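You operate a simulated robot arm through the tools that you are given. There is no shell and no other tool. Be economical: measure what you need, move in short steps, check, and stop when the job is done.

The job below is to be done with a simulated robot arm. You get a single attempt, and the scene is never put back.

Task
Fetch the green cartridge and set it in the white tub. Open the glass sash, put the purple tub on the top of the packing bench away on the top left shelf of the tall cabinet and shut the sash again. Put the blue pad on the clear top of the long grey bench away on the right end of the wooden bench. Fetch the small black cube and set it on the fourth shelf from the bottom of the archive rack. Open the top specimen drawer, take the orange cube from the six-pocket tray and leave it in the grey tub, then shut the drawer. Open the top drawer of the orange cabinet. Any order will do.

Only the result counts: the job must be done as asked and must still hold three seconds after the hand-in. Knocking over, shifting, dropping, spilling or breaking anything else fails it.

Robot
A 7-joint arm with a two-finger parallel gripper on a trunk, on a base that drives. Base frame: it is fixed to the floor where the robot stands at the start and does not move with it; the origin is under the middle of the robot, x ahead of it, y to its left, z up. Lengths are in m, angles in degrees, forces in N, time in s.
With the tool pointing down near the work surface it reaches from about 0.12 to 0.64 m from the robot's upright axis, wherever it stands. Its first joint turns from -143.0 to 143.0 degrees. Places, roughly: blue pad (9x6x6 cm) [-0.9, 0.4, 0.9]; fourth shelf of the archive rack [-1.1, -1.2, 1.3]; glass sash [-1, -4.4, 1.7]; green cartridge (3x3x8 cm) [0.5, 0, 1.4]; grey tub (48x26x13 cm) [1.4, 0.4, 0.9]; orange cube [-1, 0.75, 0.75]; purple tub (15x12x8 cm) [1, 0.2, 0.9]; right end of the wooden bench (15x26 cm) [4.58, -0.46, 0.88]; small black cube (4x4x5 cm) [-1, 0.4, 0.9]; top drawer of the orange cabinet [1.5, -3.7, 0.7]; top left shelf of the tall cabinet (24x32 cm) [-1.18, -4.26, 1.52]; top specimen drawer [-0.9, 0.6, 0.7]; white tub (16x12x8 cm) [0.8, -3.8, 1.3]. Payload 3 kg.
Tool frame: the origin (TCP) lies between the finger pads and is the grasp point; the fingertips stand 0.03 m ahead of it; z points along the fingers, y is the line along which they close. Largest opening 0.094 m; finger width 0.028, thickness 0.01; the body of the gripper, 0.05 by 0.096 m, starts 0.055 m behind the TCP.
Orientation is that of the tool frame in the base frame, as a unit quaternion [w, x, y, z]. With the fingers straight down and closing along the base's y, the tool's x points along the base's -x, its y along +y and its z along -z.

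Tools
- The arm moves only by the tool servo_tool. Its argument "steps" is text: rows parted by semicolons, each of 6 numbers parted by spaces: the shift along the base's x, y, z in m, then the turn, a rotation vector about the base's x, y, z in degrees. In form: x y z rx ry rz; .... A call has 1 to 10 rows; each row shifts and turns the commanded pose from where the row before left it. "jaw" is the opening, from 0 (shut) to 1 (fully open), set as the call begins (left out, the last holds). Rows are played at 5 a second. More than 0.05 m and 8.6 degrees between two rows, or a gripper value outside its range, and nothing of the call is played. A pose out of reach is approached as far as the arm can. The call stops where the force on the tool passes 40 N (or 10 N more than at its start, if that is more) or the arm is blocked; 0.2 s more then pass. Each finger travels about 0.045 m/s and halts on what it meets, pressing with about 41 N; the grip force reading is that of the motor and also rises with nothing between the fingers. The clock runs only during rows and for 0.2 s after the last one: add rows that do not move to give the fingers time. The reply holds the time, the measured pose of the TCP, the force on the tool along the base axes, the opening and the grip force, in the units named above and with some noise, with the torque about the TCP (base axes, N m) and any sound that the robot's microphone picked up.
- Cameras (640 x 400 px; columns grow to the right, rows downward): "scene" is now at [-0.0171, 0.1961, 1.8387]; the picture's right is [0.98, -0.20, -0.00], its down [-0.18, -0.85, -0.49] and it looks along [0.10, 0.48, -0.87] (base axes); focal length 214 px, centre (320, 200). "wrist" rides on the gripper at [0.076, 0.014, -0.102] in the tool frame; the picture's right is [-0.18, 0.98, 0.00], its down [-0.75, -0.14, -0.64] and it looks along [-0.63, -0.12, 0.77] (tool axes); focal length 243 px, centre (320, 200). There is no depth. A picture from a camera that has moved, and an enlarged one, comes with that camera's place and axes in the base frame and with its lens.
- get_image(camera): a new picture of that camera. No time passes.
- raise_lower(by): slides the trunk up (or, below 0, down) by that many m; the arm and the scene camera ride with it, the base frame stays. It gives what a move gives, with no picture.
- base_move(legs): drives the robot by 1 to 6 legs, each [ahead, left, turn to the left] in m, m and degrees, along the robot's own axes; the way and the turn of a leg run together, so that a leg with both is an arc; at most 1.5 m and 180 degrees a leg. The arm and the cameras ride along, it lands a little off, and it stops where it bumps. It gives what a move gives.
- aim_head(pan, tilt): turns the head with the scene camera to pan (to the left, within 143 degrees either way) and tilt (down, from -29 to 69), counted from straight ahead of the robot. It gives what a move gives.
- enlarge(camera, box): a new picture of the part [left, top, right, bottom] of that camera's present view, enlarged. No time passes.
- hand_in(): hands the job in; it is judged then, once.

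Work in short steps. Places have to be worked out from the pictures, the camera data and where the tool is seen: move nearer, look again, correct. Check each grasp and each placing, and mend what went wrong. You have 217 turns and 198 pictures in all, those below and enlarged ones among them. Open the gripper and draw the arm clear of the work before you hand the job in, unless the task says otherwise; then end with one line.

The tools are called after "Request:" by a JSON object that holds its "api" and its "payload". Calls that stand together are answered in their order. servo_tool: Moves the arm, as the interface text tells. Its arguments: {"type":"object","properties":{"steps":{"type":"string"},"jaw":{"type":"number"}},"required":["steps"]} The other tools are called the same way: raise_lower (by) slides the trunk up or down; base_move (legs) drives the base; aim_head (pan, tilt) turns the head that bears the scene camera; get_image (camera) takes a picture; enlarge (camera, box) takes an enlarged picture of a part of a camera's view; hand_in () hands the job in.

At the start:

```text
time: 0.0
position: [-0.2097, 0.3189, 1.5727]
tool_rot: [0.008, -0.005, 1.0, 0.007]
contact_force: [-0.1, -0.5, 0.0]
ft_torque: [0.1, 0.04, 0.01]
gripper_width: 0.0941
grasp_force: 0.1
trunk travel left (down, up): [-0.3, 0.09]
robot x, y, heading: [-0.0032, -0.0062, -0.0]
head pan, tilt: [85.7, 68.8]
```

scene: 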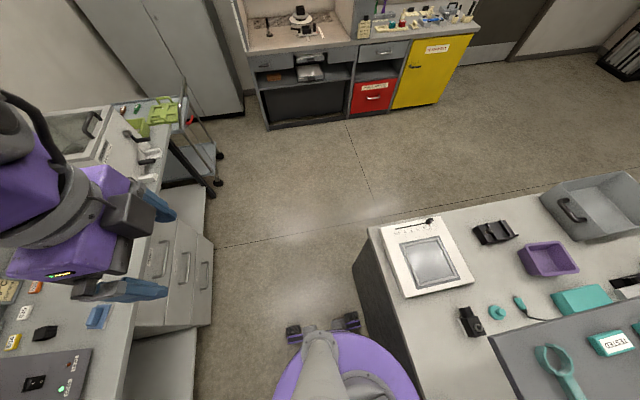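
wrist: 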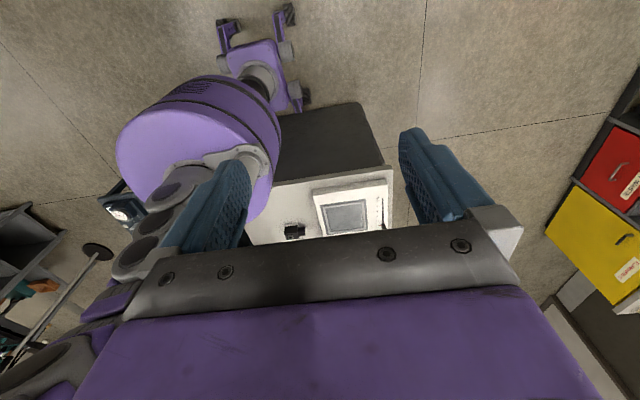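

The scene shows the packing bench at right (purple tub, grey tub) and the long grey bench at left. I look around with the head to map things.

Request:
{"api": "aim_head", "payload": {"pan": 0, "tilt": 40}}

Request:
{"api": "get_image", "payload": {"camera": "scene"}}

Request:
{"api": "aim_head", "payload": {"pan": 140, "tilt": 45}}

Request:
{"api": "get_image", "payload": {"camera": "scene"}}

Request:
{"api": "aim_head", "payload": {"pan": -80, "tilt": 25}}

Request:
{"api": "get_image", "payload": {"camera": "scene"}}

Request:
{"api": "aim_head", "payload": {"pan": -140, "tilt": 25}}

Request:
{"api": "get_image", "payload": {"camera": "scene"}}

```text
time: 1.6
position: [-0.211, 0.3259, 1.5701]
tool_rot: [0.01, -0.005, 1.0, 0.004]
contact_force: [0.0, -0.2, -0.1]
ft_torque: [0.0, -0.01, -0.01]
gripper_width: 0.0942
grasp_force: 0.1
trunk travel left (down, up): [-0.3, 0.09]
robot x, y, heading: [0.0036, -0.0001, -0.1]
head pan, tilt: [0.0, 40.0]
```

```text
195 pictures are left
camera scene: at [0.0544, 0.1433, 1.8651], right [0.0, -1.0, 0.0], down [-0.64, 0.0, -0.77], along [0.77, 0.0, -0.64], focal length 214 px, centre (320, 200)
```

scene: 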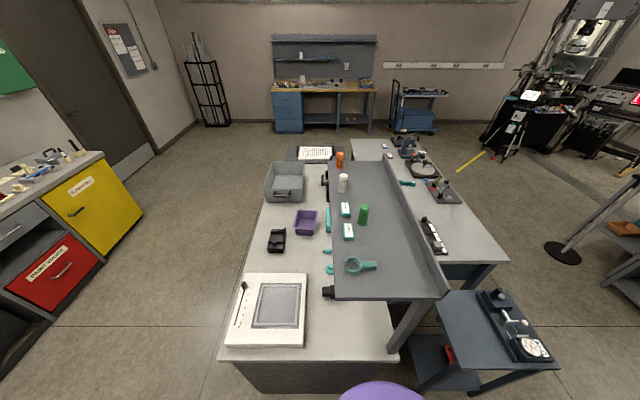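

```text
time: 3.8
position: [-0.2105, 0.3245, 1.5689]
tool_rot: [0.012, -0.006, 1.0, 0.005]
contact_force: [0.2, -0.1, 0.2]
ft_torque: [-0.01, -0.03, 0.01]
gripper_width: 0.0938
grasp_force: 0.0
trunk travel left (down, up): [-0.3, 0.09]
robot x, y, heading: [0.0035, -0.0013, -0.1]
head pan, tilt: [140.0, 45.0]
```

```text
194 pictures are left
camera scene: at [-0.0405, 0.225, 1.8633], right [0.99, 0.12, 0.0], down [0.08, -0.66, -0.75], along [-0.09, 0.75, -0.66], focal length 214 px, centre (320, 200)
```

scene: 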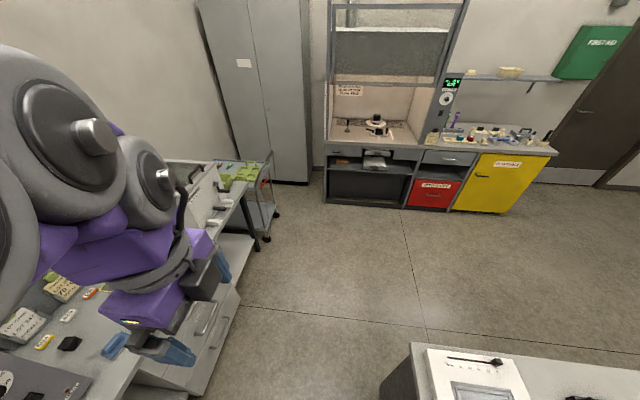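

```text
time: 7.0
position: [-0.2114, 0.3253, 1.5711]
tool_rot: [0.009, -0.006, 1.0, 0.005]
contact_force: [-0.5, -0.4, -0.4]
ft_torque: [0.02, 0.0, 0.01]
gripper_width: 0.0939
grasp_force: 0.0
trunk travel left (down, up): [-0.3, 0.09]
robot x, y, heading: [0.0027, -0.0015, -0.0]
head pan, tilt: [-80.0, 25.0]
```

```text
193 pictures are left
camera scene: at [-0.0147, 0.0506, 1.8888], right [-0.98, -0.17, 0.0], down [-0.07, 0.41, -0.91], along [0.16, -0.89, -0.42], focal length 214 px, centre (320, 200)
```

scene: 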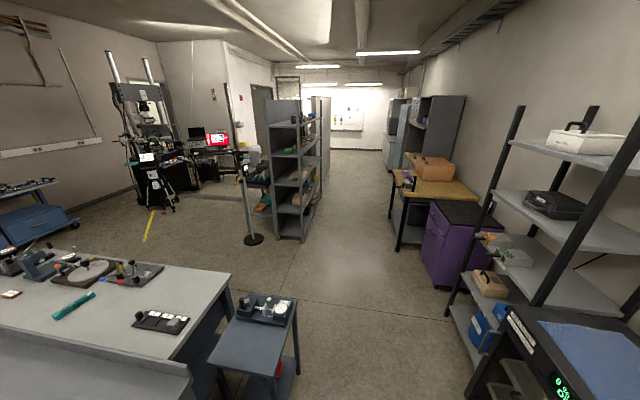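

```text
time: 8.3
position: [-0.2107, 0.3253, 1.57]
tool_rot: [0.011, -0.005, 1.0, 0.005]
contact_force: [0.5, -1.3, -0.1]
ft_torque: [0.02, -0.01, 0.0]
gripper_width: 0.094
grasp_force: 0.1
trunk travel left (down, up): [-0.3, 0.09]
robot x, y, heading: [-0.0014, -0.0053, 0.2]
head pan, tilt: [-140.0, 25.0]
```

```text
192 pictures are left
camera scene: at [-0.1013, 0.0822, 1.8886], right [-0.64, 0.77, 0.0], down [0.32, 0.27, -0.91], along [-0.69, -0.58, -0.42], focal length 214 px, centre (320, 200)
```

scene: 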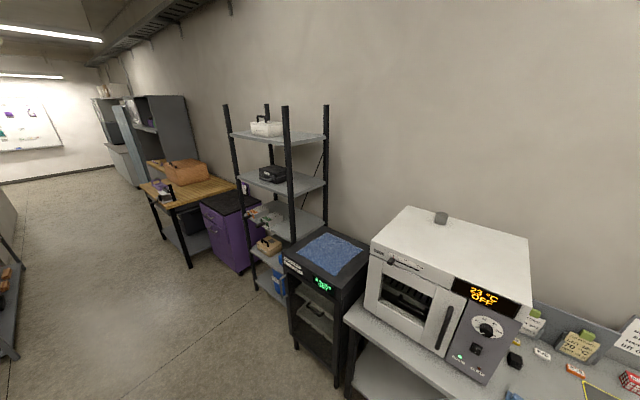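

I turn the robot to face the long grey bench, then look at it.

Request:
{"api": "base_move", "payload": {"legs": [[0, 0, 90], [0, 0, 90]]}}

Request:
{"api": "aim_head", "payload": {"pan": 0, "tilt": 55}}

Request:
{"api": "get_image", "payload": {"camera": "scene"}}

```text
time: 16.4
position: [0.2143, -0.3454, 1.5694]
tool_rot: [0.005, 1.0, 0.01, -0.012]
contact_force: [-0.1, -0.3, -3.1]
ft_torque: [0.05, 0.01, -0.02]
gripper_width: 0.0942
grasp_force: 0.1
trunk travel left (down, up): [-0.3, 0.09]
robot x, y, heading: [-0.0022, -0.008, -180.0]
head pan, tilt: [-140.0, 25.0]
```

```text
time: 18.6
position: [0.2143, -0.3229, 1.5727]
tool_rot: [0.01, 1.0, 0.01, -0.011]
contact_force: [0.3, -0.5, 0.5]
ft_torque: [0.0, 0.04, 0.04]
gripper_width: 0.0941
grasp_force: 0.1
trunk travel left (down, up): [-0.3, 0.09]
robot x, y, heading: [0.0004, -0.0047, -179.8]
head pan, tilt: [0.0, 55.0]
```

```text
191 pictures are left
camera scene: at [-0.0396, -0.1427, 1.8451], right [0.0, 1.0, 0.0], down [0.82, 0.0, -0.57], along [-0.57, 0.0, -0.82], focal length 214 px, centre (320, 200)
```

scene: 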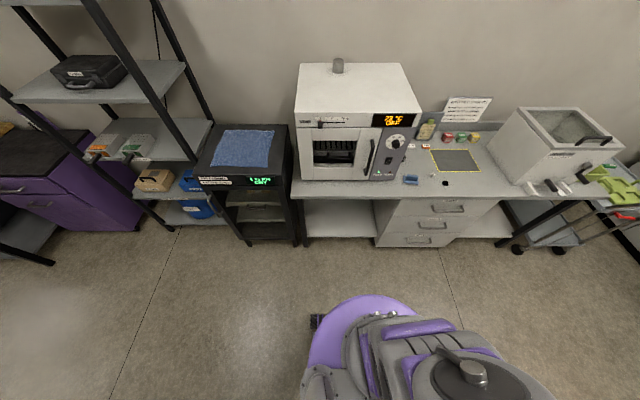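

The bench is in front now. I enlarge its part with the pad, cube and drawers.

Request:
{"api": "enlarge", "payload": {"camera": "scene", "box": [360, 80, 540, 260]}}

```text
2.22 times, centred on (450, 170) of scene
camera zoom: at [-0.0396, -0.1427, 1.8451], right [0.0, 1.0, 0.0], down [0.82, 0.0, -0.57], along [-0.57, 0.0, -0.82], focal length 477 px, centre (31, 267)
```

zoom: 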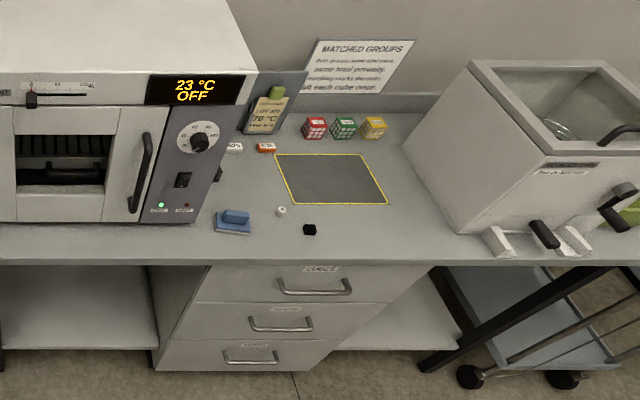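

Black cube ≈(-0.81,0.57), pad ≈(-0.84,0.38), drawers under them, bench edge x≈-0.725. I swing the arm round to the front first.

Request:
{"api": "servo_tool", "payload": {"steps": "-.043 -.019 0 0 0 0;-.043 -.019 0 0 0 0;-.043 -.019 0 0 0 0;-.043 -.019 0 0 0 0;-.043 -.019 0 0 0 0;-.043 .017 0 0 0 0;-.043 .017 0 0 0 0;-.043 .017 0 0 0 0;-.043 .017 0 0 0 0;-.043 .017 0 0 0 0"}}

Request:
{"api": "servo_tool", "payload": {"steps": "-.043 .017 0 0 0 0;-.043 .017 0 0 0 0;-.021 .043 0 0 0 0;-.021 .043 0 0 0 0;-.021 .043 0 0 0 0;-.021 .043 0 0 0 0;-.021 .043 0 0 0 0;-.021 .043 0 0 0 0;-.021 .043 0 0 0 0"}}

Request:
{"api": "base_move", "payload": {"legs": [[0.28, -0.48, 0]]}}

Request:
{"api": "get_image", "payload": {"camera": "scene"}}

Request:
{"api": "get_image", "payload": {"camera": "wrist"}}

```text
time: 20.3
position: [-0.0349, -0.3882, 1.6079]
tool_rot: [0.031, 0.973, 0.066, -0.217]
contact_force: [0.5, -0.1, 0.5]
ft_torque: [0.02, 0.0, 0.01]
gripper_width: 0.0942
grasp_force: 0.1
trunk travel left (down, up): [-0.3, 0.09]
robot x, y, heading: [-0.0012, -0.0033, -179.7]
head pan, tilt: [0.0, 55.0]
stopped in row 8: the arm was blocked; the commanded pose is now the measured one
```

```text
time: 21.4
position: [-0.1936, -0.2549, 1.6003]
tool_rot: [-0.101, 0.937, 0.045, -0.33]
contact_force: [-0.5, 0.3, 0.1]
ft_torque: [0.01, -0.01, 0.02]
gripper_width: 0.094
grasp_force: 0.0
trunk travel left (down, up): [-0.3, 0.09]
robot x, y, heading: [0.0004, -0.0073, -179.5]
head pan, tilt: [0.0, 55.0]
stopped in row 5: the arm was blocked; the commanded pose is now the measured one
```

```text
time: 24.6
position: [-0.4755, 0.2134, 1.5925]
tool_rot: [-0.113, 0.936, 0.048, -0.33]
contact_force: [-1.1, -1.3, 0.9]
ft_torque: [0.02, -0.01, -0.01]
gripper_width: 0.0938
grasp_force: 0.0
trunk travel left (down, up): [-0.3, 0.09]
robot x, y, heading: [-0.2814, 0.4799, -179.2]
head pan, tilt: [0.0, 55.0]
```

```text
189 pictures are left
camera scene: at [-0.3189, 0.3184, 1.8434], right [-0.01, 1.0, 0.01], down [0.82, 0.02, -0.57], along [-0.57, 0.0, -0.82], focal length 214 px, centre (320, 200)
```

scene: 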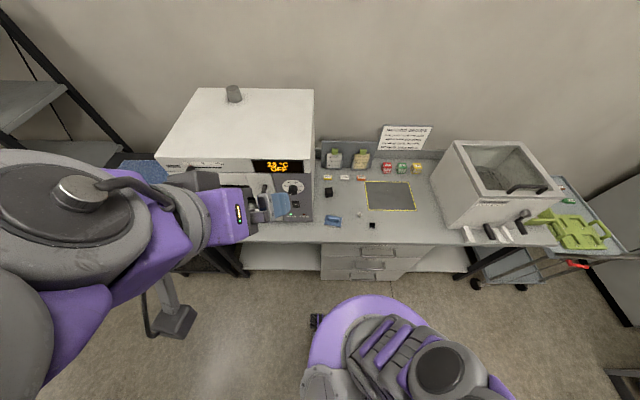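

```text
188 pictures are left
camera wrist: at [-0.3529, 0.1942, 1.62], right [-0.13, -0.98, -0.13], down [-0.19, -0.1, 0.98], along [-0.97, 0.15, -0.17], focal length 243 px, centre (320, 200)
```

wrist: 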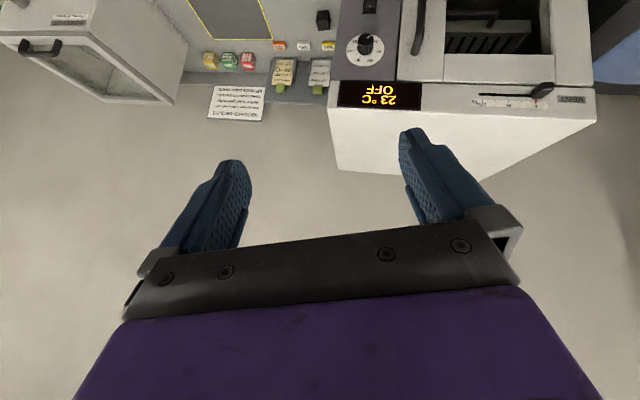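

A second black cube is seen near the oven at about (-1.04,0.36), matching the given place; the arm got tilted by a limit near the axis. I extend outward and straighten the tool down.

Request:
{"api": "servo_tool", "payload": {"steps": "-.038 .018 0 -1.65 -4.8 -.7;-.038 .018 0 -1.65 -4.8 -.7;-.038 .018 0 -1.65 -4.8 -.7;-.038 .018 0 -1.65 -4.8 -.7;-.038 .018 0 -1.65 -4.8 -.7;-.038 .018 0 -1.65 -4.8 -.7;-.038 .018 0 -1.65 -4.8 -.7;-.038 .018 0 -1.65 -4.8 -.7;0 0 0 0 0 0"}}

Request:
{"api": "enlarge", "payload": {"camera": "scene", "box": [290, 130, 440, 250]}}

```text
time: 25.3
position: [-0.5169, 0.2932, 1.6525]
tool_rot: [-0.193, 0.895, -0.011, -0.401]
contact_force: [0.1, -0.2, -0.8]
ft_torque: [0.04, 0.01, 0.02]
gripper_width: 0.0936
grasp_force: 0.1
trunk travel left (down, up): [-0.3, 0.09]
robot x, y, heading: [-0.2819, 0.4779, -179.5]
head pan, tilt: [0.0, 55.0]
stopped in row 3: the arm was blocked; the commanded pose is now the measured one
```

```text
3.33 times, centred on (365, 190) of scene
camera zoom: at [-0.3188, 0.3287, 1.8444], right [-0.01, 1.0, 0.0], down [0.82, 0.01, -0.57], along [-0.57, 0.0, -0.82], focal length 715 px, centre (170, 233)
```

zoom: 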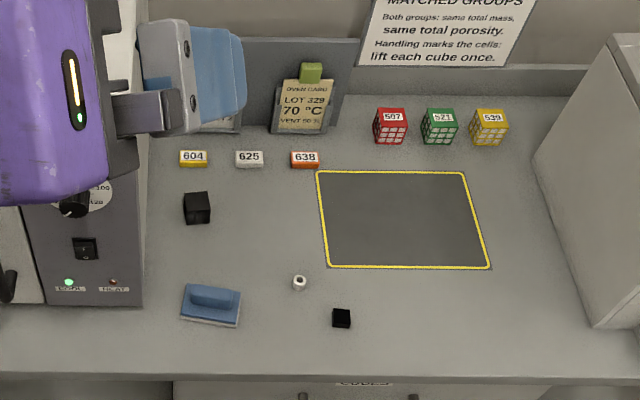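

The larger black cube (≈4.5 cm) at (-1.04,0.36) is the target. The arm is at a joint limit up high; I try going outward and down without turning.

Request:
{"api": "servo_tool", "payload": {"steps": "-.02 .0 -.04 0 0 0;-.02 .0 -.04 0 0 0;-.02 .0 -.04 0 0 0;-.02 .0 -.04 0 0 0;0 0 0 0 0 0"}}

Request:
{"api": "get_image", "payload": {"camera": "scene"}}

```text
time: 26.7
position: [-0.5812, 0.2309, 1.5279]
tool_rot: [-0.146, 0.879, 0.063, -0.45]
contact_force: [-0.1, 0.1, 0.2]
ft_torque: [-0.02, -0.01, 0.01]
gripper_width: 0.0938
grasp_force: 0.1
trunk travel left (down, up): [-0.3, 0.09]
robot x, y, heading: [-0.2781, 0.4773, -179.2]
head pan, tilt: [0.0, 55.0]
stopped in row 5: the arm was blocked; the commanded pose is now the measured one
```

```text
186 pictures are left
camera scene: at [-0.3197, 0.3353, 1.8448], right [-0.01, 1.0, 0.0], down [0.82, 0.01, -0.57], along [-0.57, -0.01, -0.82], focal length 214 px, centre (320, 200)
```

scene: 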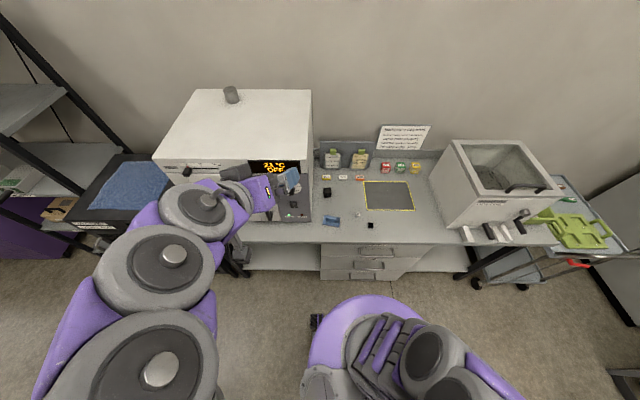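

The arm's elbow is out on the robot's left. I uncoil it by taking the tool out to the robot's left, then will straighten it there.

Request:
{"api": "servo_tool", "payload": {"steps": ".03 -.035 -.015 0 0 0;.03 -.035 -.015 0 0 0;.03 -.035 -.015 0 0 0;.03 -.035 -.015 0 0 0;.03 -.035 -.015 0 0 0;.03 -.035 -.015 0 0 0;.03 -.035 -.015 0 0 0;.03 -.035 -.015 0 0 0;0 0 0 0 0 0"}}

Request:
{"api": "get_image", "payload": {"camera": "scene"}}

```text
time: 28.4
position: [-0.3, 0.0518, 1.6241]
tool_rot: [0.045, 0.817, -0.044, -0.574]
contact_force: [1.2, 0.0, 0.1]
ft_torque: [-0.02, -0.02, -0.04]
gripper_width: 0.0941
grasp_force: 0.0
trunk travel left (down, up): [-0.3, 0.09]
robot x, y, heading: [-0.2775, 0.4748, -179.3]
head pan, tilt: [0.0, 55.0]
stopped in row 8: the arm was blocked; the commanded pose is now the measured one
```

```text
185 pictures are left
camera scene: at [-0.3169, 0.3334, 1.8447], right [-0.01, 1.0, 0.0], down [0.82, 0.01, -0.57], along [-0.57, -0.01, -0.82], focal length 214 px, centre (320, 200)
```

scene: 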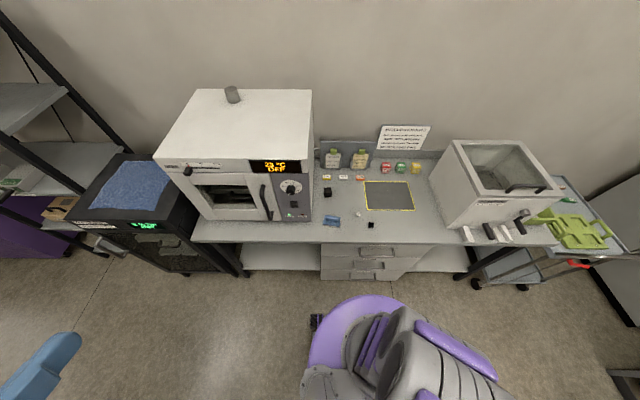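

I need to see the arm's configuration; I look to the robot's left.

Request:
{"api": "aim_head", "payload": {"pan": 80, "tilt": 50}}

Request:
{"api": "get_image", "payload": {"camera": "scene"}}

Request:
{"api": "get_image", "payload": {"camera": "wrist"}}

```text
time: 29.9
position: [-0.3003, 0.05, 1.6226]
tool_rot: [0.046, 0.816, -0.043, -0.574]
contact_force: [-1.2, -0.5, -0.4]
ft_torque: [-0.02, -0.01, 0.01]
gripper_width: 0.0941
grasp_force: 0.0
trunk travel left (down, up): [-0.3, 0.09]
robot x, y, heading: [-0.281, 0.4745, -179.2]
head pan, tilt: [80.0, 50.0]
```

```text
184 pictures are left
camera scene: at [-0.2581, 0.256, 1.8508], right [-0.99, 0.16, 0.0], down [0.12, 0.76, -0.64], along [-0.1, -0.63, -0.77], focal length 214 px, centre (320, 200)
```

scene: 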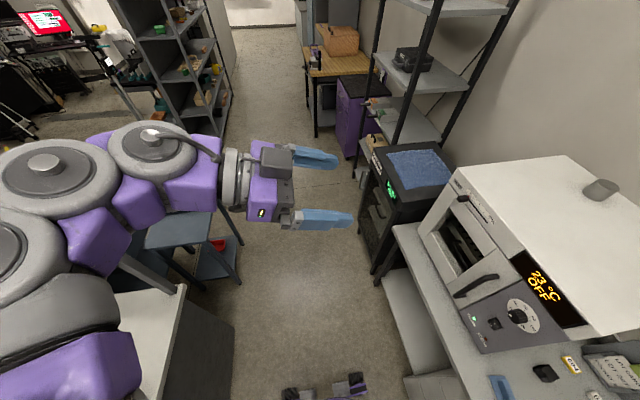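

```text
183 pictures are left
camera wrist: at [-0.1791, 0.0283, 1.5875], right [-0.08, -0.95, 0.29], down [0.35, 0.25, 0.9], along [-0.93, 0.17, 0.32], focal length 243 px, centre (320, 200)
```

wrist: 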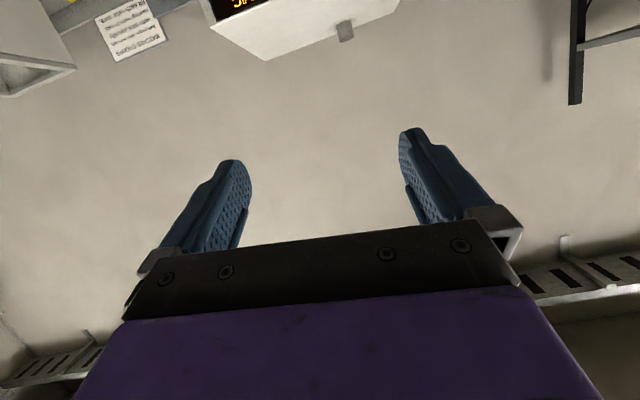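

The arm is still coiled behind-left. I lower and extend to the left while turning the tool down.

Request:
{"api": "servo_tool", "payload": {"steps": ".0 -.02 -.03 .6 -7.8 .6;.0 -.02 -.03 .6 -7.8 .6;.0 -.02 -.03 .6 -7.8 .6;.0 -.02 -.03 .6 -7.8 .6;.0 -.02 -.03 .6 -7.8 .6;.0 -.02 -.03 .6 -7.8 .6;.0 -.02 -.03 .6 -7.8 .6;.0 -.02 -.03 .6 -7.8 .6;.0 -.02 -.03 .6 -7.8 .6;0 0 0 0 0 0"}}

Request:
{"api": "get_image", "payload": {"camera": "scene"}}

```text
time: 31.3
position: [-0.2409, 0.0119, 1.6351]
tool_rot: [0.211, 0.915, -0.041, -0.342]
contact_force: [-1.0, 0.0, 1.4]
ft_torque: [-0.02, -0.03, -0.02]
gripper_width: 0.0938
grasp_force: 0.1
trunk travel left (down, up): [-0.3, 0.09]
robot x, y, heading: [-0.2762, 0.4807, -179.0]
head pan, tilt: [80.0, 50.0]
stopped in row 6: the arm was blocked; the commanded pose is now the measured one
```

```text
182 pictures are left
camera scene: at [-0.2609, 0.2576, 1.851], right [-0.99, 0.16, 0.0], down [0.12, 0.76, -0.64], along [-0.1, -0.63, -0.77], focal length 214 px, centre (320, 200)
```

scene: 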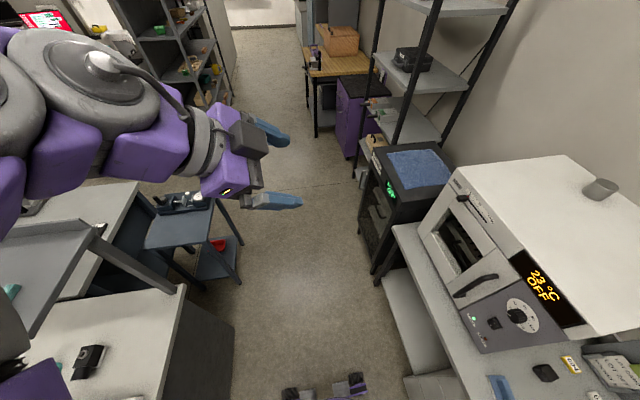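

The arm bends in a horizontal plane at a limit. I return it to the start pose relative to the robot, then lower it there before swinging.

Request:
{"api": "servo_tool", "payload": {"steps": ".0245 .0205 -.0093 3.55 -5.75 .7;.0245 .0205 -.0093 3.55 -5.75 .7;.0245 .0205 -.0093 3.55 -5.75 .7;.0245 .0205 -.0093 3.55 -5.75 .7;.0245 .0205 -.0093 3.55 -5.75 .7;.0245 .0205 -.0093 3.55 -5.75 .7;.0245 .0205 -.0093 3.55 -5.75 .7;0 0 0 0 0 0"}}

Request:
{"api": "servo_tool", "payload": {"steps": "0 0 -.04 0 0 0;0 0 -.04 0 0 0;0 0 -.04 0 0 0;0 0 -.04 0 0 0;0 0 -.04 0 0 0"}}

Request:
{"api": "get_image", "payload": {"camera": "scene"}}

```text
time: 33.1
position: [-0.0625, 0.1591, 1.5729]
tool_rot: [0.004, 1.0, 0.002, -0.004]
contact_force: [1.1, 0.0, 0.4]
ft_torque: [0.0, 0.03, 0.0]
gripper_width: 0.0938
grasp_force: 0.1
trunk travel left (down, up): [-0.3, 0.09]
robot x, y, heading: [-0.2815, 0.4782, -179.1]
head pan, tilt: [80.0, 50.0]
```

```text
time: 34.3
position: [-0.0647, 0.1511, 1.367]
tool_rot: [-0.003, 1.0, 0.0, -0.002]
contact_force: [0.2, 0.6, -0.8]
ft_torque: [0.01, -0.02, -0.02]
gripper_width: 0.0939
grasp_force: 0.0
trunk travel left (down, up): [-0.3, 0.09]
robot x, y, heading: [-0.2786, 0.4781, -179.1]
head pan, tilt: [80.0, 50.0]
```

```text
181 pictures are left
camera scene: at [-0.2568, 0.256, 1.8508], right [-0.99, 0.16, 0.0], down [0.12, 0.76, -0.64], along [-0.1, -0.63, -0.77], focal length 214 px, centre (320, 200)
```

scene: 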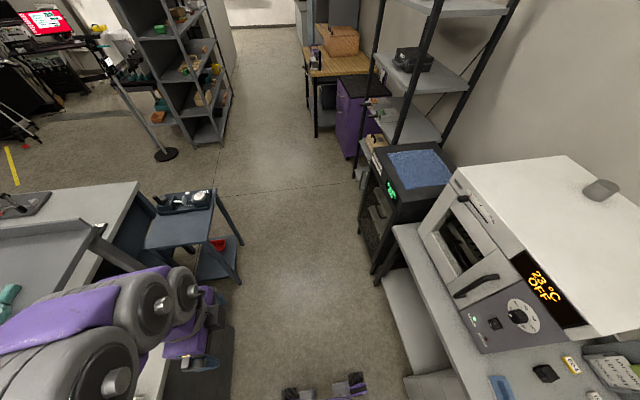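

That works lower. Now I swing round to the front at z≈1.28.

Request:
{"api": "servo_tool", "payload": {"steps": "-.022 -.03 -.03 0 0 0;-.022 -.03 -.03 0 0 0;-.022 -.03 -.03 0 0 0;-.0375 -.0125 0 0 0 0;-.0375 -.0125 0 0 0 0;-.0375 -.0125 0 0 0 0;-.0375 -.0125 0 0 0 0;-.0375 .0175 0 0 0 0;-.0375 .0175 0 0 0 0"}}

Request:
{"api": "servo_tool", "payload": {"steps": "-.0375 .0175 0 0 0 0;-.0375 .0175 0 0 0 0;-.0375 .03 0 0 0 0;-.0375 .03 0 0 0 0;-.0375 .03 0 0 0 0;-.0375 .03 0 0 0 0;-.02 .037 0 0 0 0;-.02 .037 0 0 0 0;-.02 .037 0 0 0 0;-.02 .037 0 0 0 0"}}

Request:
{"api": "aim_head", "payload": {"pan": 0, "tilt": 55}}

Request:
{"api": "get_image", "payload": {"camera": "scene"}}

Request:
{"api": "get_image", "payload": {"camera": "wrist"}}

```text
time: 35.9
position: [-0.2027, 0.0389, 1.2911]
tool_rot: [0.024, 0.99, 0.108, -0.087]
contact_force: [-0.5, -0.3, 0.1]
ft_torque: [0.05, 0.04, -0.02]
gripper_width: 0.0939
grasp_force: 0.0
trunk travel left (down, up): [-0.3, 0.09]
robot x, y, heading: [-0.2783, 0.4794, -179.1]
head pan, tilt: [80.0, 50.0]
stopped in row 7: the arm was blocked; the commanded pose is now the measured one
```

```text
time: 37.1
position: [-0.4424, 0.1226, 1.3331]
tool_rot: [0.015, 0.947, 0.165, -0.275]
contact_force: [0.7, 0.3, -0.4]
ft_torque: [-0.07, 0.0, 0.02]
gripper_width: 0.0939
grasp_force: 0.0
trunk travel left (down, up): [-0.3, 0.09]
robot x, y, heading: [-0.2763, 0.4764, -179.4]
head pan, tilt: [80.0, 50.0]
stopped in row 6: the arm was blocked; the commanded pose is now the measured one
```

```text
time: 38.6
position: [-0.4459, 0.126, 1.3329]
tool_rot: [0.012, 0.947, 0.163, -0.276]
contact_force: [-0.2, -0.5, -1.0]
ft_torque: [0.0, 0.0, 0.01]
gripper_width: 0.0941
grasp_force: 0.1
trunk travel left (down, up): [-0.3, 0.09]
robot x, y, heading: [-0.2767, 0.4776, -179.1]
head pan, tilt: [0.0, 55.0]
```

```text
180 pictures are left
camera scene: at [-0.3192, 0.3324, 1.8446], right [-0.01, 1.0, 0.0], down [0.82, 0.01, -0.57], along [-0.57, -0.01, -0.82], focal length 214 px, centre (320, 200)
```

scene: 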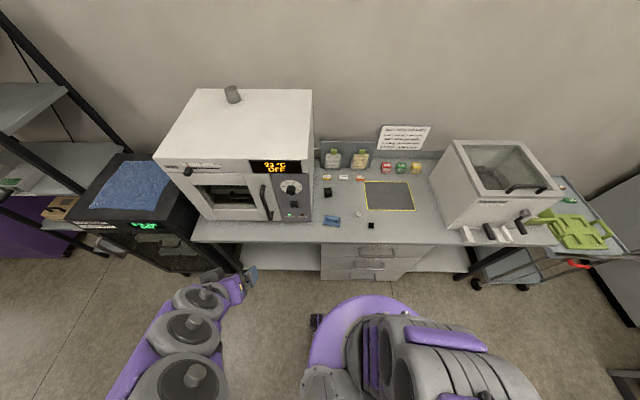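

```text
179 pictures are left
camera wrist: at [-0.3284, 0.1463, 1.3772], right [0.16, -0.99, 0.03], down [-0.31, -0.02, 0.95], along [-0.94, -0.16, -0.31], focal length 243 px, centre (320, 200)
```

wrist: 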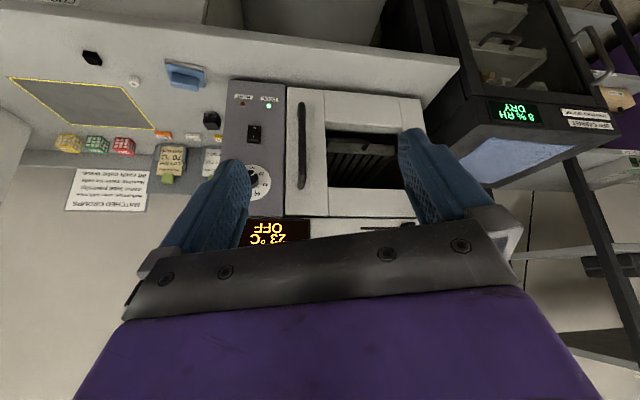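

The elbow keeps swinging out instead of the first joint turning. I extend the arm long to the robot's left (toward (-0.28,-0.16)) with the tool down so that it straightens.

Request:
{"api": "servo_tool", "payload": {"steps": ".0206 -.0356 -.004 .18 -4.05 -2.4;.0206 -.0356 -.004 .18 -4.05 -2.4;.0206 -.0356 -.004 .18 -4.05 -2.4;.0206 -.0356 -.004 .18 -4.05 -2.4;.0206 -.0356 -.004 .18 -4.05 -2.4;.0206 -.0356 -.004 .18 -4.05 -2.4;.0206 -.0356 -.004 .18 -4.05 -2.4;.0206 -.0356 -.004 .18 -4.05 -2.4;0 0 0 0 0 0"}}

Request:
{"api": "aim_head", "payload": {"pan": 90, "tilt": 55}}

Request:
{"api": "get_image", "payload": {"camera": "scene"}}

```text
time: 40.0
position: [-0.2988, -0.0403, 1.509]
tool_rot: [0.177, 0.948, 0.059, -0.26]
contact_force: [1.5, -0.6, 0.1]
ft_torque: [0.01, 0.02, -0.02]
gripper_width: 0.0941
grasp_force: 0.1
trunk travel left (down, up): [-0.3, 0.09]
robot x, y, heading: [-0.2803, 0.4763, -178.9]
head pan, tilt: [0.0, 55.0]
stopped in row 6: the arm was blocked; the commanded pose is now the measured one
```

```text
time: 41.6
position: [-0.2991, -0.0412, 1.5088]
tool_rot: [0.177, 0.948, 0.059, -0.259]
contact_force: [-0.9, 0.1, 0.2]
ft_torque: [0.03, -0.02, 0.01]
gripper_width: 0.094
grasp_force: 0.1
trunk travel left (down, up): [-0.3, 0.09]
robot x, y, heading: [-0.2811, 0.479, -179.2]
head pan, tilt: [90.0, 55.0]
```

```text
178 pictures are left
camera scene: at [-0.2451, 0.2602, 1.8442], right [-1.0, -0.01, 0.0], down [-0.01, 0.82, -0.57], along [0.01, -0.57, -0.82], focal length 214 px, centre (320, 200)
```

scene: 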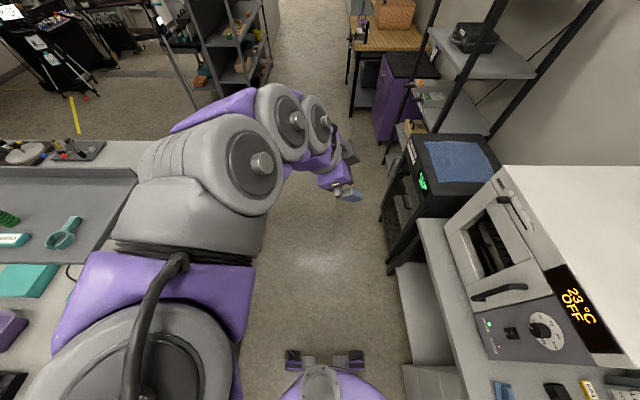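

I try only translating outwards and down, keeping the present tilt.

Request:
{"api": "servo_tool", "payload": {"steps": "0 -.03 -.02 0 0 0;0 -.03 -.02 0 0 0;0 -.03 -.02 0 0 0;0 -.03 -.02 0 0 0;0 -.03 -.02 0 0 0;0 -.03 -.02 0 0 0"}}

Request:
{"api": "get_image", "payload": {"camera": "scene"}}

```text
time: 42.6
position: [-0.2135, -0.0811, 1.6365]
tool_rot: [0.336, 0.833, 0.053, -0.435]
contact_force: [0.3, -0.3, 0.4]
ft_torque: [0.01, 0.02, -0.01]
gripper_width: 0.0938
grasp_force: 0.0
trunk travel left (down, up): [-0.3, 0.09]
robot x, y, heading: [-0.2755, 0.4757, -179.3]
head pan, tilt: [90.0, 55.0]
stopped in row 4: the arm was blocked; the commanded pose is now the measured one
```

```text
177 pictures are left
camera scene: at [-0.2416, 0.2612, 1.8443], right [-1.0, -0.01, 0.0], down [-0.01, 0.82, -0.57], along [0.01, -0.57, -0.82], focal length 214 px, centre (320, 200)
```

scene: 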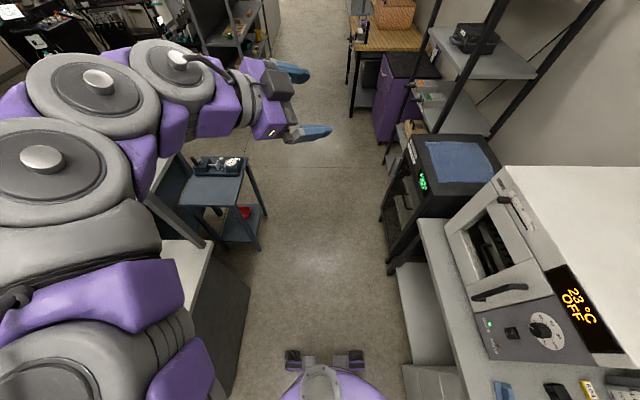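

I return to the start-like pose, lower there, and then extend outward along the same azimuth before trying to swing.

Request:
{"api": "servo_tool", "payload": {"steps": ".016 .0262 -.0074 4.53 -5.87 -.71;.016 .0262 -.0074 4.53 -5.87 -.71;.016 .0262 -.0074 4.53 -5.87 -.71;.016 .0262 -.0074 4.53 -5.87 -.71;.016 .0262 -.0074 4.53 -5.87 -.71;.016 .0262 -.0074 4.53 -5.87 -.71;.016 .0262 -.0074 4.53 -5.87 -.71;.016 .0262 -.0074 4.53 -5.87 -.71;.016 .0262 -.0074 4.53 -5.87 -.71;0 0 0 0 0 0"}}

Request:
{"api": "servo_tool", "payload": {"steps": "0 0 -.04 0 0 0;0 0 -.04 0 0 0;0 0 -.04 0 0 0;0 0 -.04 0 0 0;0 0 -.04 0 0 0;0 0 -.04 0 0 0;0 0 -.04 0 0 0;0 0 -.04 0 0 0;0 0 0 0 0 0"}}

Request:
{"api": "servo_tool", "payload": {"steps": "0.01 -.03 0 0 0 0;0.01 -.03 0 0 0 0;0.01 -.03 0 0 0 0;0.01 -.03 0 0 0 0;0.0 0 0 0 0 0"}}

Request:
{"api": "get_image", "payload": {"camera": "scene"}}

```text
time: 44.8
position: [-0.0729, 0.1524, 1.5623]
tool_rot: [-0.004, 1.0, -0.001, -0.007]
contact_force: [-0.5, -0.1, 0.2]
ft_torque: [0.01, 0.01, -0.01]
gripper_width: 0.0941
grasp_force: 0.1
trunk travel left (down, up): [-0.3, 0.09]
robot x, y, heading: [-0.2818, 0.4801, -179.1]
head pan, tilt: [90.0, 55.0]
```

```text
time: 46.8
position: [-0.0715, 0.1526, 1.2464]
tool_rot: [0.0, 1.0, 0.0, 0.0]
contact_force: [0.2, -0.3, 0.1]
ft_torque: [0.03, -0.03, -0.01]
gripper_width: 0.0939
grasp_force: 0.0
trunk travel left (down, up): [-0.3, 0.09]
robot x, y, heading: [-0.2802, 0.4796, -179.0]
head pan, tilt: [90.0, 55.0]
```

```text
time: 48.2
position: [-0.0105, 0.0397, 1.3089]
tool_rot: [0.075, 0.997, 0.029, -0.006]
contact_force: [-0.1, 0.4, -0.4]
ft_torque: [0.04, 0.0, -0.01]
gripper_width: 0.0936
grasp_force: 0.0
trunk travel left (down, up): [-0.3, 0.09]
robot x, y, heading: [-0.2763, 0.4794, -179.5]
head pan, tilt: [90.0, 55.0]
stopped in row 5: the arm was blocked; the commanded pose is now the measured one
```

```text
176 pictures are left
camera scene: at [-0.2438, 0.2612, 1.8443], right [-1.0, -0.01, 0.0], down [-0.01, 0.82, -0.57], along [0.01, -0.57, -0.82], focal length 214 px, centre (320, 200)
```

scene: 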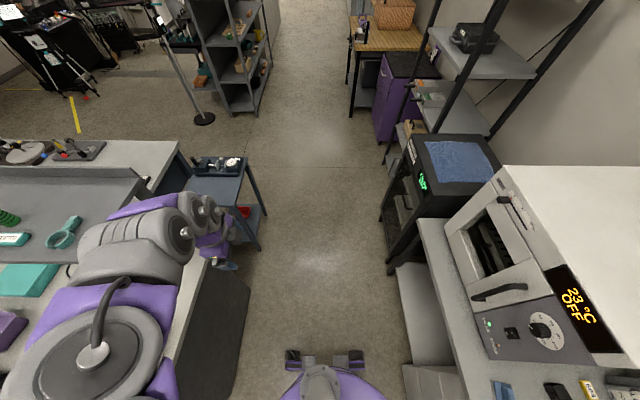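

Outward at this azimuth is blocked too. I test swinging the other way, toward the robot's back.

Request:
{"api": "servo_tool", "payload": {"steps": ".03 .02 -.01 -1.4 0 0;.03 .02 -.01 -1.4 0 0;.03 .03 -.01 -1.4 0 0;.03 .035 -.01 -1.4 0 0;.01 .045 -.01 -1.4 0 0;.01 .045 -.01 -1.4 0 0;0 .048 0 0 0 0;0 .048 0 0 0 0;0 .048 0 0 0 0;0 .048 0 0 0 0"}}

Request:
{"api": "aim_head", "payload": {"pan": 140, "tilt": 55}}

Request:
{"api": "get_image", "payload": {"camera": "scene"}}

```text
time: 50.4
position: [0.1793, 0.3939, 1.2811]
tool_rot: [0.148, 0.989, 0.027, -0.01]
contact_force: [-0.7, -0.7, -0.4]
ft_torque: [0.0, 0.01, 0.01]
gripper_width: 0.094
grasp_force: 0.2
out of reach, approached as far as the arm can: row 8, 9, 10
trunk travel left (down, up): [-0.3, 0.09]
robot x, y, heading: [-0.2785, 0.4789, -179.0]
head pan, tilt: [90.0, 55.0]
```

```text
time: 51.6
position: [0.1781, 0.3925, 1.2807]
tool_rot: [0.148, 0.989, 0.028, -0.009]
contact_force: [-0.2, 1.3, 0.5]
ft_torque: [-0.03, 0.01, 0.0]
gripper_width: 0.0942
grasp_force: 0.1
trunk travel left (down, up): [-0.3, 0.09]
robot x, y, heading: [-0.276, 0.4807, -179.2]
head pan, tilt: [140.0, 55.0]
```

```text
175 pictures are left
camera scene: at [-0.1878, 0.2919, 1.8447], right [-0.63, -0.77, 0.0], down [-0.64, 0.52, -0.57], along [0.44, -0.36, -0.82], focal length 214 px, centre (320, 200)
```

scene: 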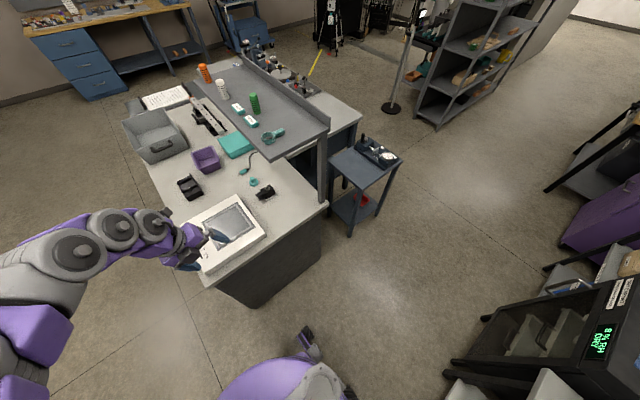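

Now clear: the first joint is near its right-hand limit with the elbow curled; so the right way round is counterclockwise via the back and right. I continue that way.

Request:
{"api": "servo_tool", "payload": {"steps": "-.005 .043 0 2.8 0 -.5;-.005 .043 0 2.8 0 -.5;-.005 .043 0 2.8 0 -.5;-.005 .043 0 2.8 0 -.5;-.005 .043 0 2.8 0 -.5;-.005 .043 0 2.8 0 -.5;-.03 .04 0 0 0 0;-.03 .04 0 0 0 0;-.03 .04 0 0 0 0;-.03 .04 0 0 0 0"}}

Request:
{"api": "servo_tool", "payload": {"steps": "-.03 .04 0 0 0 0;-.046 .014 0 0 0 0;-.046 .014 0 0 0 0;-.046 .014 0 0 0 0;-.046 .014 0 0 0 0;-.046 .014 0 0 0 0;-.046 .0 0 0 0 0;-.046 .0 0 0 0 0"}}

Request:
{"api": "servo_tool", "payload": {"steps": "-.046 -.015 0 0 0 0;-.046 -.015 0 0 0 0;-.046 -.015 0 0 0 0;-.04 -.025 0 0 0 0;-.04 -.025 0 0 0 0;-.04 -.025 0 0 0 0;-.03 -.035 0 0 0 0;-.03 -.035 0 0 0 0"}}

Request:
{"api": "aim_head", "payload": {"pan": 0, "tilt": 60}}

Request:
{"api": "get_image", "payload": {"camera": "scene"}}

```text
time: 53.8
position: [0.132, 0.6253, 1.397]
tool_rot: [0.003, 1.0, 0.002, -0.008]
contact_force: [1.2, 0.3, -0.4]
ft_torque: [-0.01, -0.01, -0.01]
gripper_width: 0.094
grasp_force: 0.1
out of reach, approached as far as the arm can: row 1, 2, 3, 4, 5, 6, 7, 8, 9, 10
trunk travel left (down, up): [-0.3, 0.09]
robot x, y, heading: [-0.2794, 0.4787, -179.3]
head pan, tilt: [140.0, 55.0]
```

```text
time: 55.6
position: [0.0759, 0.6608, 1.4464]
tool_rot: [0.003, 1.0, 0.003, -0.009]
contact_force: [-0.9, -0.3, 0.3]
ft_torque: [0.03, 0.02, -0.01]
gripper_width: 0.0939
grasp_force: 0.1
out of reach, approached as far as the arm can: row 1, 2, 3, 4, 5, 6, 7, 8
trunk travel left (down, up): [-0.3, 0.09]
robot x, y, heading: [-0.2827, 0.4757, -179.3]
head pan, tilt: [140.0, 55.0]
```

```text
time: 57.4
position: [-0.1093, 0.4149, 1.4636]
tool_rot: [0.003, 1.0, 0.003, -0.009]
contact_force: [-0.6, 1.0, -0.5]
ft_torque: [-0.01, 0.0, -0.03]
gripper_width: 0.0941
grasp_force: 0.1
out of reach, approached as far as the arm can: row 1, 2, 3, 4, 5
trunk travel left (down, up): [-0.3, 0.09]
robot x, y, heading: [-0.2803, 0.4772, -179.1]
head pan, tilt: [140.0, 55.0]
```

```text
time: 59.6
position: [-0.1088, 0.4182, 1.4622]
tool_rot: [0.002, 1.0, 0.003, -0.009]
contact_force: [1.3, 0.2, 0.0]
ft_torque: [0.0, 0.02, 0.04]
gripper_width: 0.0939
grasp_force: 0.0
trunk travel left (down, up): [-0.3, 0.09]
robot x, y, heading: [-0.2776, 0.4751, -179.4]
head pan, tilt: [0.0, 60.0]
```

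```text
174 pictures are left
camera scene: at [-0.3127, 0.3377, 1.8389], right [-0.01, 1.0, 0.0], down [0.87, 0.01, -0.5], along [-0.5, -0.01, -0.87], focal length 214 px, centre (320, 200)
```

scene: 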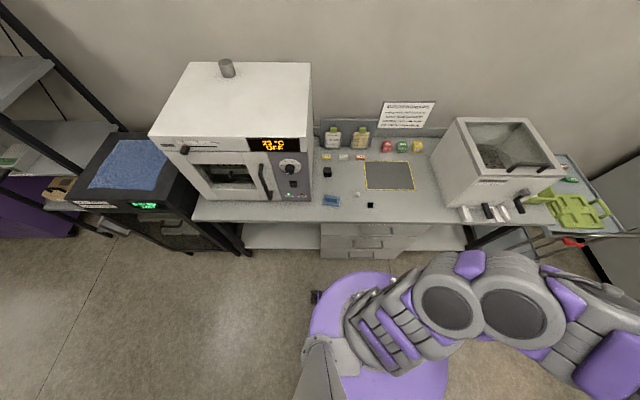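

The upper arm now points to the robot's right; the fixed yaw probably winds up the wrist. I continue counterclockwise, turning the tool's yaw along.

Request:
{"api": "servo_tool", "payload": {"steps": ".016 .045 0 0 0 6;.016 .045 0 0 0 6;.016 .045 0 0 0 6;.016 .045 0 0 0 6;.016 .045 0 0 0 6;.016 .045 0 0 0 6;.016 .045 0 0 0 6;.016 .045 0 0 0 6;0 0 0 0 0 0"}}

Request:
{"api": "servo_tool", "payload": {"steps": "-.0375 .025 0 0 0 6;-.0375 .025 0 0 0 6;-.0375 .025 0 0 0 6;-.0375 .025 0 0 0 6;-.0375 .025 0 0 0 6;-.0375 .025 0 0 0 6;-.0375 .025 0 0 0 6;-.0375 .025 0 0 0 6;0 0 0 0 0 0"}}

Request:
{"api": "get_image", "payload": {"camera": "scene"}}

```text
time: 61.6
position: [0.0868, 0.6396, 1.4987]
tool_rot: [0.005, 0.912, 0.41, -0.006]
contact_force: [-0.3, 0.1, 0.3]
ft_torque: [0.03, 0.03, -0.02]
gripper_width: 0.094
grasp_force: 0.1
out of reach, approached as far as the arm can: row 2, 3, 4, 5, 6, 7, 8
trunk travel left (down, up): [-0.3, 0.09]
robot x, y, heading: [-0.2768, 0.4796, -179.1]
head pan, tilt: [0.0, 60.0]
```

```text
time: 63.6
position: [-0.0619, 0.5031, 1.5206]
tool_rot: [0.007, 0.667, 0.745, -0.003]
contact_force: [0.2, 0.1, 0.7]
ft_torque: [0.03, 0.0, 0.02]
gripper_width: 0.0941
grasp_force: 0.1
out of reach, approached as far as the arm can: row 1, 2, 3, 4, 5, 6, 7, 8
trunk travel left (down, up): [-0.3, 0.09]
robot x, y, heading: [-0.278, 0.4796, -179.1]
head pan, tilt: [0.0, 60.0]
```

```text
173 pictures are left
camera scene: at [-0.3119, 0.3382, 1.8389], right [-0.01, 1.0, 0.0], down [0.87, 0.01, -0.5], along [-0.5, -0.01, -0.87], focal length 214 px, centre (320, 200)
```

scene: 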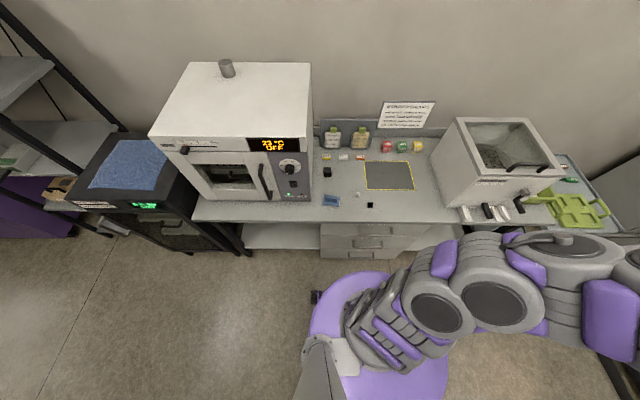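

Position is limited up here; I lower the tool by 0.4 m on the spot to get the elbow into a usual shape.

Request:
{"api": "servo_tool", "payload": {"steps": "0 0 -.04 0 0 0;0 0 -.04 0 0 0;0 0 -.04 0 0 0;0 0 -.04 0 0 0;0 0 -.04 0 0 0;0 0 -.04 0 0 0;0 0 -.04 0 0 0;0 0 -.04 0 0 0;0 0 -.04 0 0 0;0 0 -.04 0 0 0"}}

Request:
{"api": "servo_tool", "payload": {"steps": "0 0.04 0 0 0 0;0 0.04 0 0 0 0;0 0.04 0 0 0 0;0 0.04 0 0 0 0;0 0.04 0 0 0 0;0 0.04 0 0 0 0;0 .04 0 0 0 0"}}

Request:
{"api": "aim_head", "payload": {"pan": -90, "tilt": 60}}

Request:
{"api": "get_image", "payload": {"camera": "scene"}}

```text
time: 65.8
position: [0.0276, 0.3396, 1.3057]
tool_rot: [0.006, 0.668, 0.744, -0.004]
contact_force: [0.3, -0.8, 0.2]
ft_torque: [0.01, 0.0, -0.02]
gripper_width: 0.0937
grasp_force: 0.1
out of reach, approached as far as the arm can: row 1, 2, 3, 4, 5, 6, 7, 8, 9, 10
trunk travel left (down, up): [-0.3, 0.09]
robot x, y, heading: [-0.2789, 0.4771, -179.4]
head pan, tilt: [0.0, 60.0]
```

```text
time: 67.4
position: [0.1031, 0.5411, 1.4054]
tool_rot: [0.007, 0.667, 0.745, -0.004]
contact_force: [-0.1, -0.1, 0.6]
ft_torque: [-0.02, 0.0, -0.01]
gripper_width: 0.0941
grasp_force: 0.0
out of reach, approached as far as the arm can: row 1, 2, 3, 4, 5, 6, 7
trunk travel left (down, up): [-0.3, 0.09]
robot x, y, heading: [-0.2798, 0.4811, -179.3]
head pan, tilt: [0.0, 60.0]
```

```text
time: 69.0
position: [0.1041, 0.5386, 1.4056]
tool_rot: [0.007, 0.667, 0.745, -0.003]
contact_force: [0.2, -0.3, 0.2]
ft_torque: [-0.01, -0.01, -0.03]
gripper_width: 0.0938
grasp_force: 0.0
trunk travel left (down, up): [-0.3, 0.09]
robot x, y, heading: [-0.2776, 0.4786, -179.3]
head pan, tilt: [-90.0, 60.0]
```

```text
172 pictures are left
camera scene: at [-0.2456, 0.4055, 1.8388], right [1.0, 0.01, 0.0], down [0.01, -0.87, -0.5], along [-0.01, 0.5, -0.87], focal length 214 px, centre (320, 200)
```

scene: 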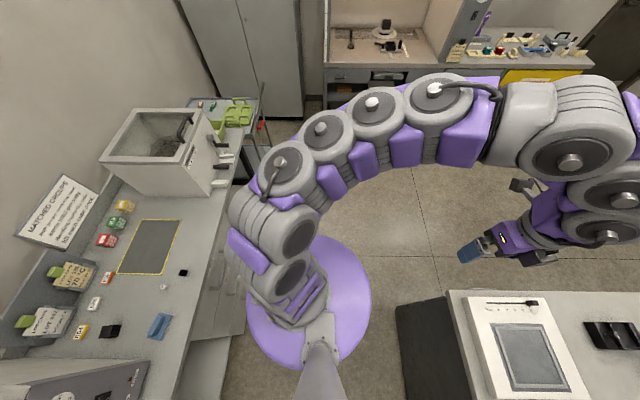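

From above I see the whole arm curled clockwise. I uncurl it by carrying the tool outward to the robot's back-right while turning it to point outward.

Request:
{"api": "servo_tool", "payload": {"steps": ".033 .03 0 6.9 -3 0;.033 .03 0 6.9 -3 0;.033 .03 0 6.9 -3 0;.033 .03 0 6.9 -3 0;.033 .03 0 6.9 -3 0;.033 .03 0 6.9 -3 0;0 .035 0 6.9 -3 0;0 .035 0 6.9 -3 0;0 .035 0 6.9 -3 0;0 .035 0 6.9 -3 0"}}

Request:
{"api": "servo_tool", "payload": {"steps": "-.01 .04 0 6.9 -3 0;-.01 .04 0 6.9 -3 0;-.03 .04 0 0 0 0;-.03 .04 0 0 0 0;-.03 .04 0 0 0 0;-.03 .04 0 0 0 0"}}

Request:
{"api": "get_image", "payload": {"camera": "scene"}}

```text
time: 71.2
position: [0.3469, 0.8407, 1.4317]
tool_rot: [-0.186, 0.533, 0.59, 0.577]
contact_force: [0.3, -0.9, 0.0]
ft_torque: [-0.02, 0.01, 0.02]
gripper_width: 0.0941
grasp_force: 0.1
out of reach, approached as far as the arm can: row 8, 9, 10
trunk travel left (down, up): [-0.3, 0.09]
robot x, y, heading: [-0.2797, 0.4764, -179.0]
head pan, tilt: [-90.0, 60.0]
```

```text
time: 72.8
position: [0.3231, 0.9314, 1.5234]
tool_rot: [-0.198, 0.445, 0.564, 0.667]
contact_force: [-0.5, 0.0, 0.0]
ft_torque: [0.06, 0.0, 0.0]
gripper_width: 0.094
grasp_force: 0.1
out of reach, approached as far as the arm can: row 1, 2, 3, 4, 5, 6
trunk travel left (down, up): [-0.3, 0.09]
robot x, y, heading: [-0.2823, 0.4785, -179.2]
head pan, tilt: [-90.0, 60.0]
stopped in row 6: the arm was blocked; the commanded pose is now the measured one
```

```text
171 pictures are left
camera scene: at [-0.2446, 0.4058, 1.8388], right [1.0, 0.01, 0.0], down [0.01, -0.87, -0.5], along [-0.01, 0.5, -0.87], focal length 214 px, centre (320, 200)
```

scene: 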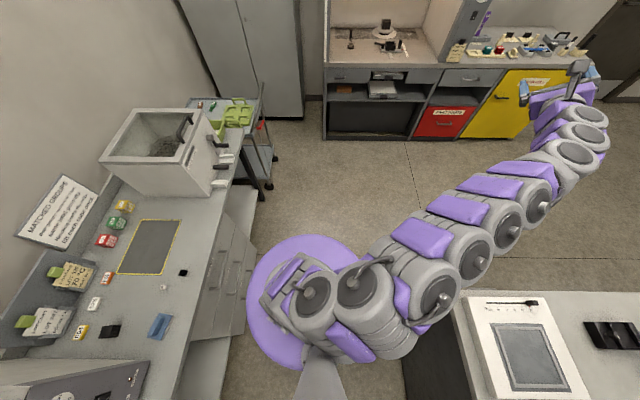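

The arm is uncurled. Now I swing it counterclockwise at long radius to the robot's right and then front, turning the yaw along.

Request:
{"api": "servo_tool", "payload": {"steps": "-.0447 .0213 -.005 0 0 4;-.0447 .0213 -.005 0 0 4;-.0447 .0213 -.005 0 0 4;-.0447 .0213 -.005 0 0 4;-.0447 .0213 -.005 0 0 4;-.0447 .0213 -.005 0 0 4;-.0447 .0213 -.005 0 0 4;-.0447 .0213 -.005 0 0 4;-.0447 .0213 -.005 0 0 4;-.0447 .0213 -.005 0 0 4"}}

Request:
{"api": "servo_tool", "payload": {"steps": "-.045 -.0075 0 0 0 4;-.045 -.0075 0 0 0 4;-.045 -.0075 0 0 0 4;-.045 -.0075 0 0 0 4;-.045 -.0075 0 0 0 4;-.045 -.0075 0 0 0 4;-.045 -.0075 0 0 0 4;-.045 -.0075 0 0 0 4;-.045 -.0075 0 0 0 4;-.045 -.0075 0 0 0 4"}}

Request:
{"api": "servo_tool", "payload": {"steps": "-.03 -.035 0 0 0 4;-.03 -.035 0 0 0 4;-.03 -.035 0 0 0 4;-.03 -.035 0 0 0 4;-.03 -.035 0 0 0 4;-.03 -.035 0 0 0 4;-.03 -.035 0 0 0 4;-.03 -.035 0 0 0 4"}}

Request:
{"api": "get_image", "payload": {"camera": "scene"}}

```text
time: 75.0
position: [0.0312, 1.0375, 1.6713]
tool_rot: [-0.41, 0.234, 0.68, 0.562]
contact_force: [0.8, -1.8, 0.8]
ft_torque: [0.03, 0.04, 0.02]
gripper_width: 0.0938
grasp_force: 0.1
out of reach, approached as far as the arm can: row 1, 2, 3, 4, 5, 6, 7, 8, 9, 10
trunk travel left (down, up): [-0.3, 0.09]
robot x, y, heading: [-0.2817, 0.4801, -179.2]
head pan, tilt: [-90.0, 60.0]
```

```text
time: 77.5
position: [-0.3184, 0.9443, 1.7435]
tool_rot: [-0.599, -0.053, 0.717, 0.353]
contact_force: [1.7, 0.5, -0.5]
ft_torque: [-0.01, 0.03, 0.04]
gripper_width: 0.0944
grasp_force: 0.1
out of reach, approached as far as the arm can: row 1, 2, 3, 4, 5, 6, 7, 8, 9
trunk travel left (down, up): [-0.3, 0.09]
robot x, y, heading: [-0.2819, 0.4777, -179.4]
head pan, tilt: [-90.0, 60.0]
stopped in row 10: the arm was blocked; the commanded pose is now the measured one
```

```text
time: 79.2
position: [-0.3905, 0.7432, 1.7802]
tool_rot: [-0.674, -0.248, 0.674, 0.172]
contact_force: [0.5, 0.0, -0.5]
ft_torque: [0.0, 0.01, -0.03]
gripper_width: 0.0938
grasp_force: 0.0
out of reach, approached as far as the arm can: row 2, 3, 4, 5, 6, 7, 8
trunk travel left (down, up): [-0.3, 0.09]
robot x, y, heading: [-0.2748, 0.4774, -179.1]
head pan, tilt: [-90.0, 60.0]
```

```text
170 pictures are left
camera scene: at [-0.2442, 0.4109, 1.8389], right [1.0, 0.01, 0.0], down [0.01, -0.87, -0.5], along [-0.01, 0.5, -0.87], focal length 214 px, centre (320, 200)
```

scene: 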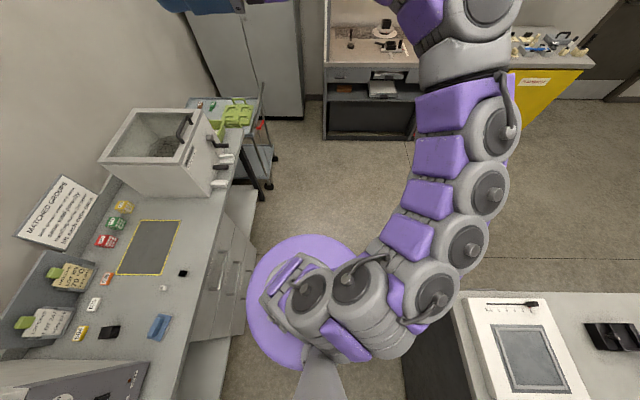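

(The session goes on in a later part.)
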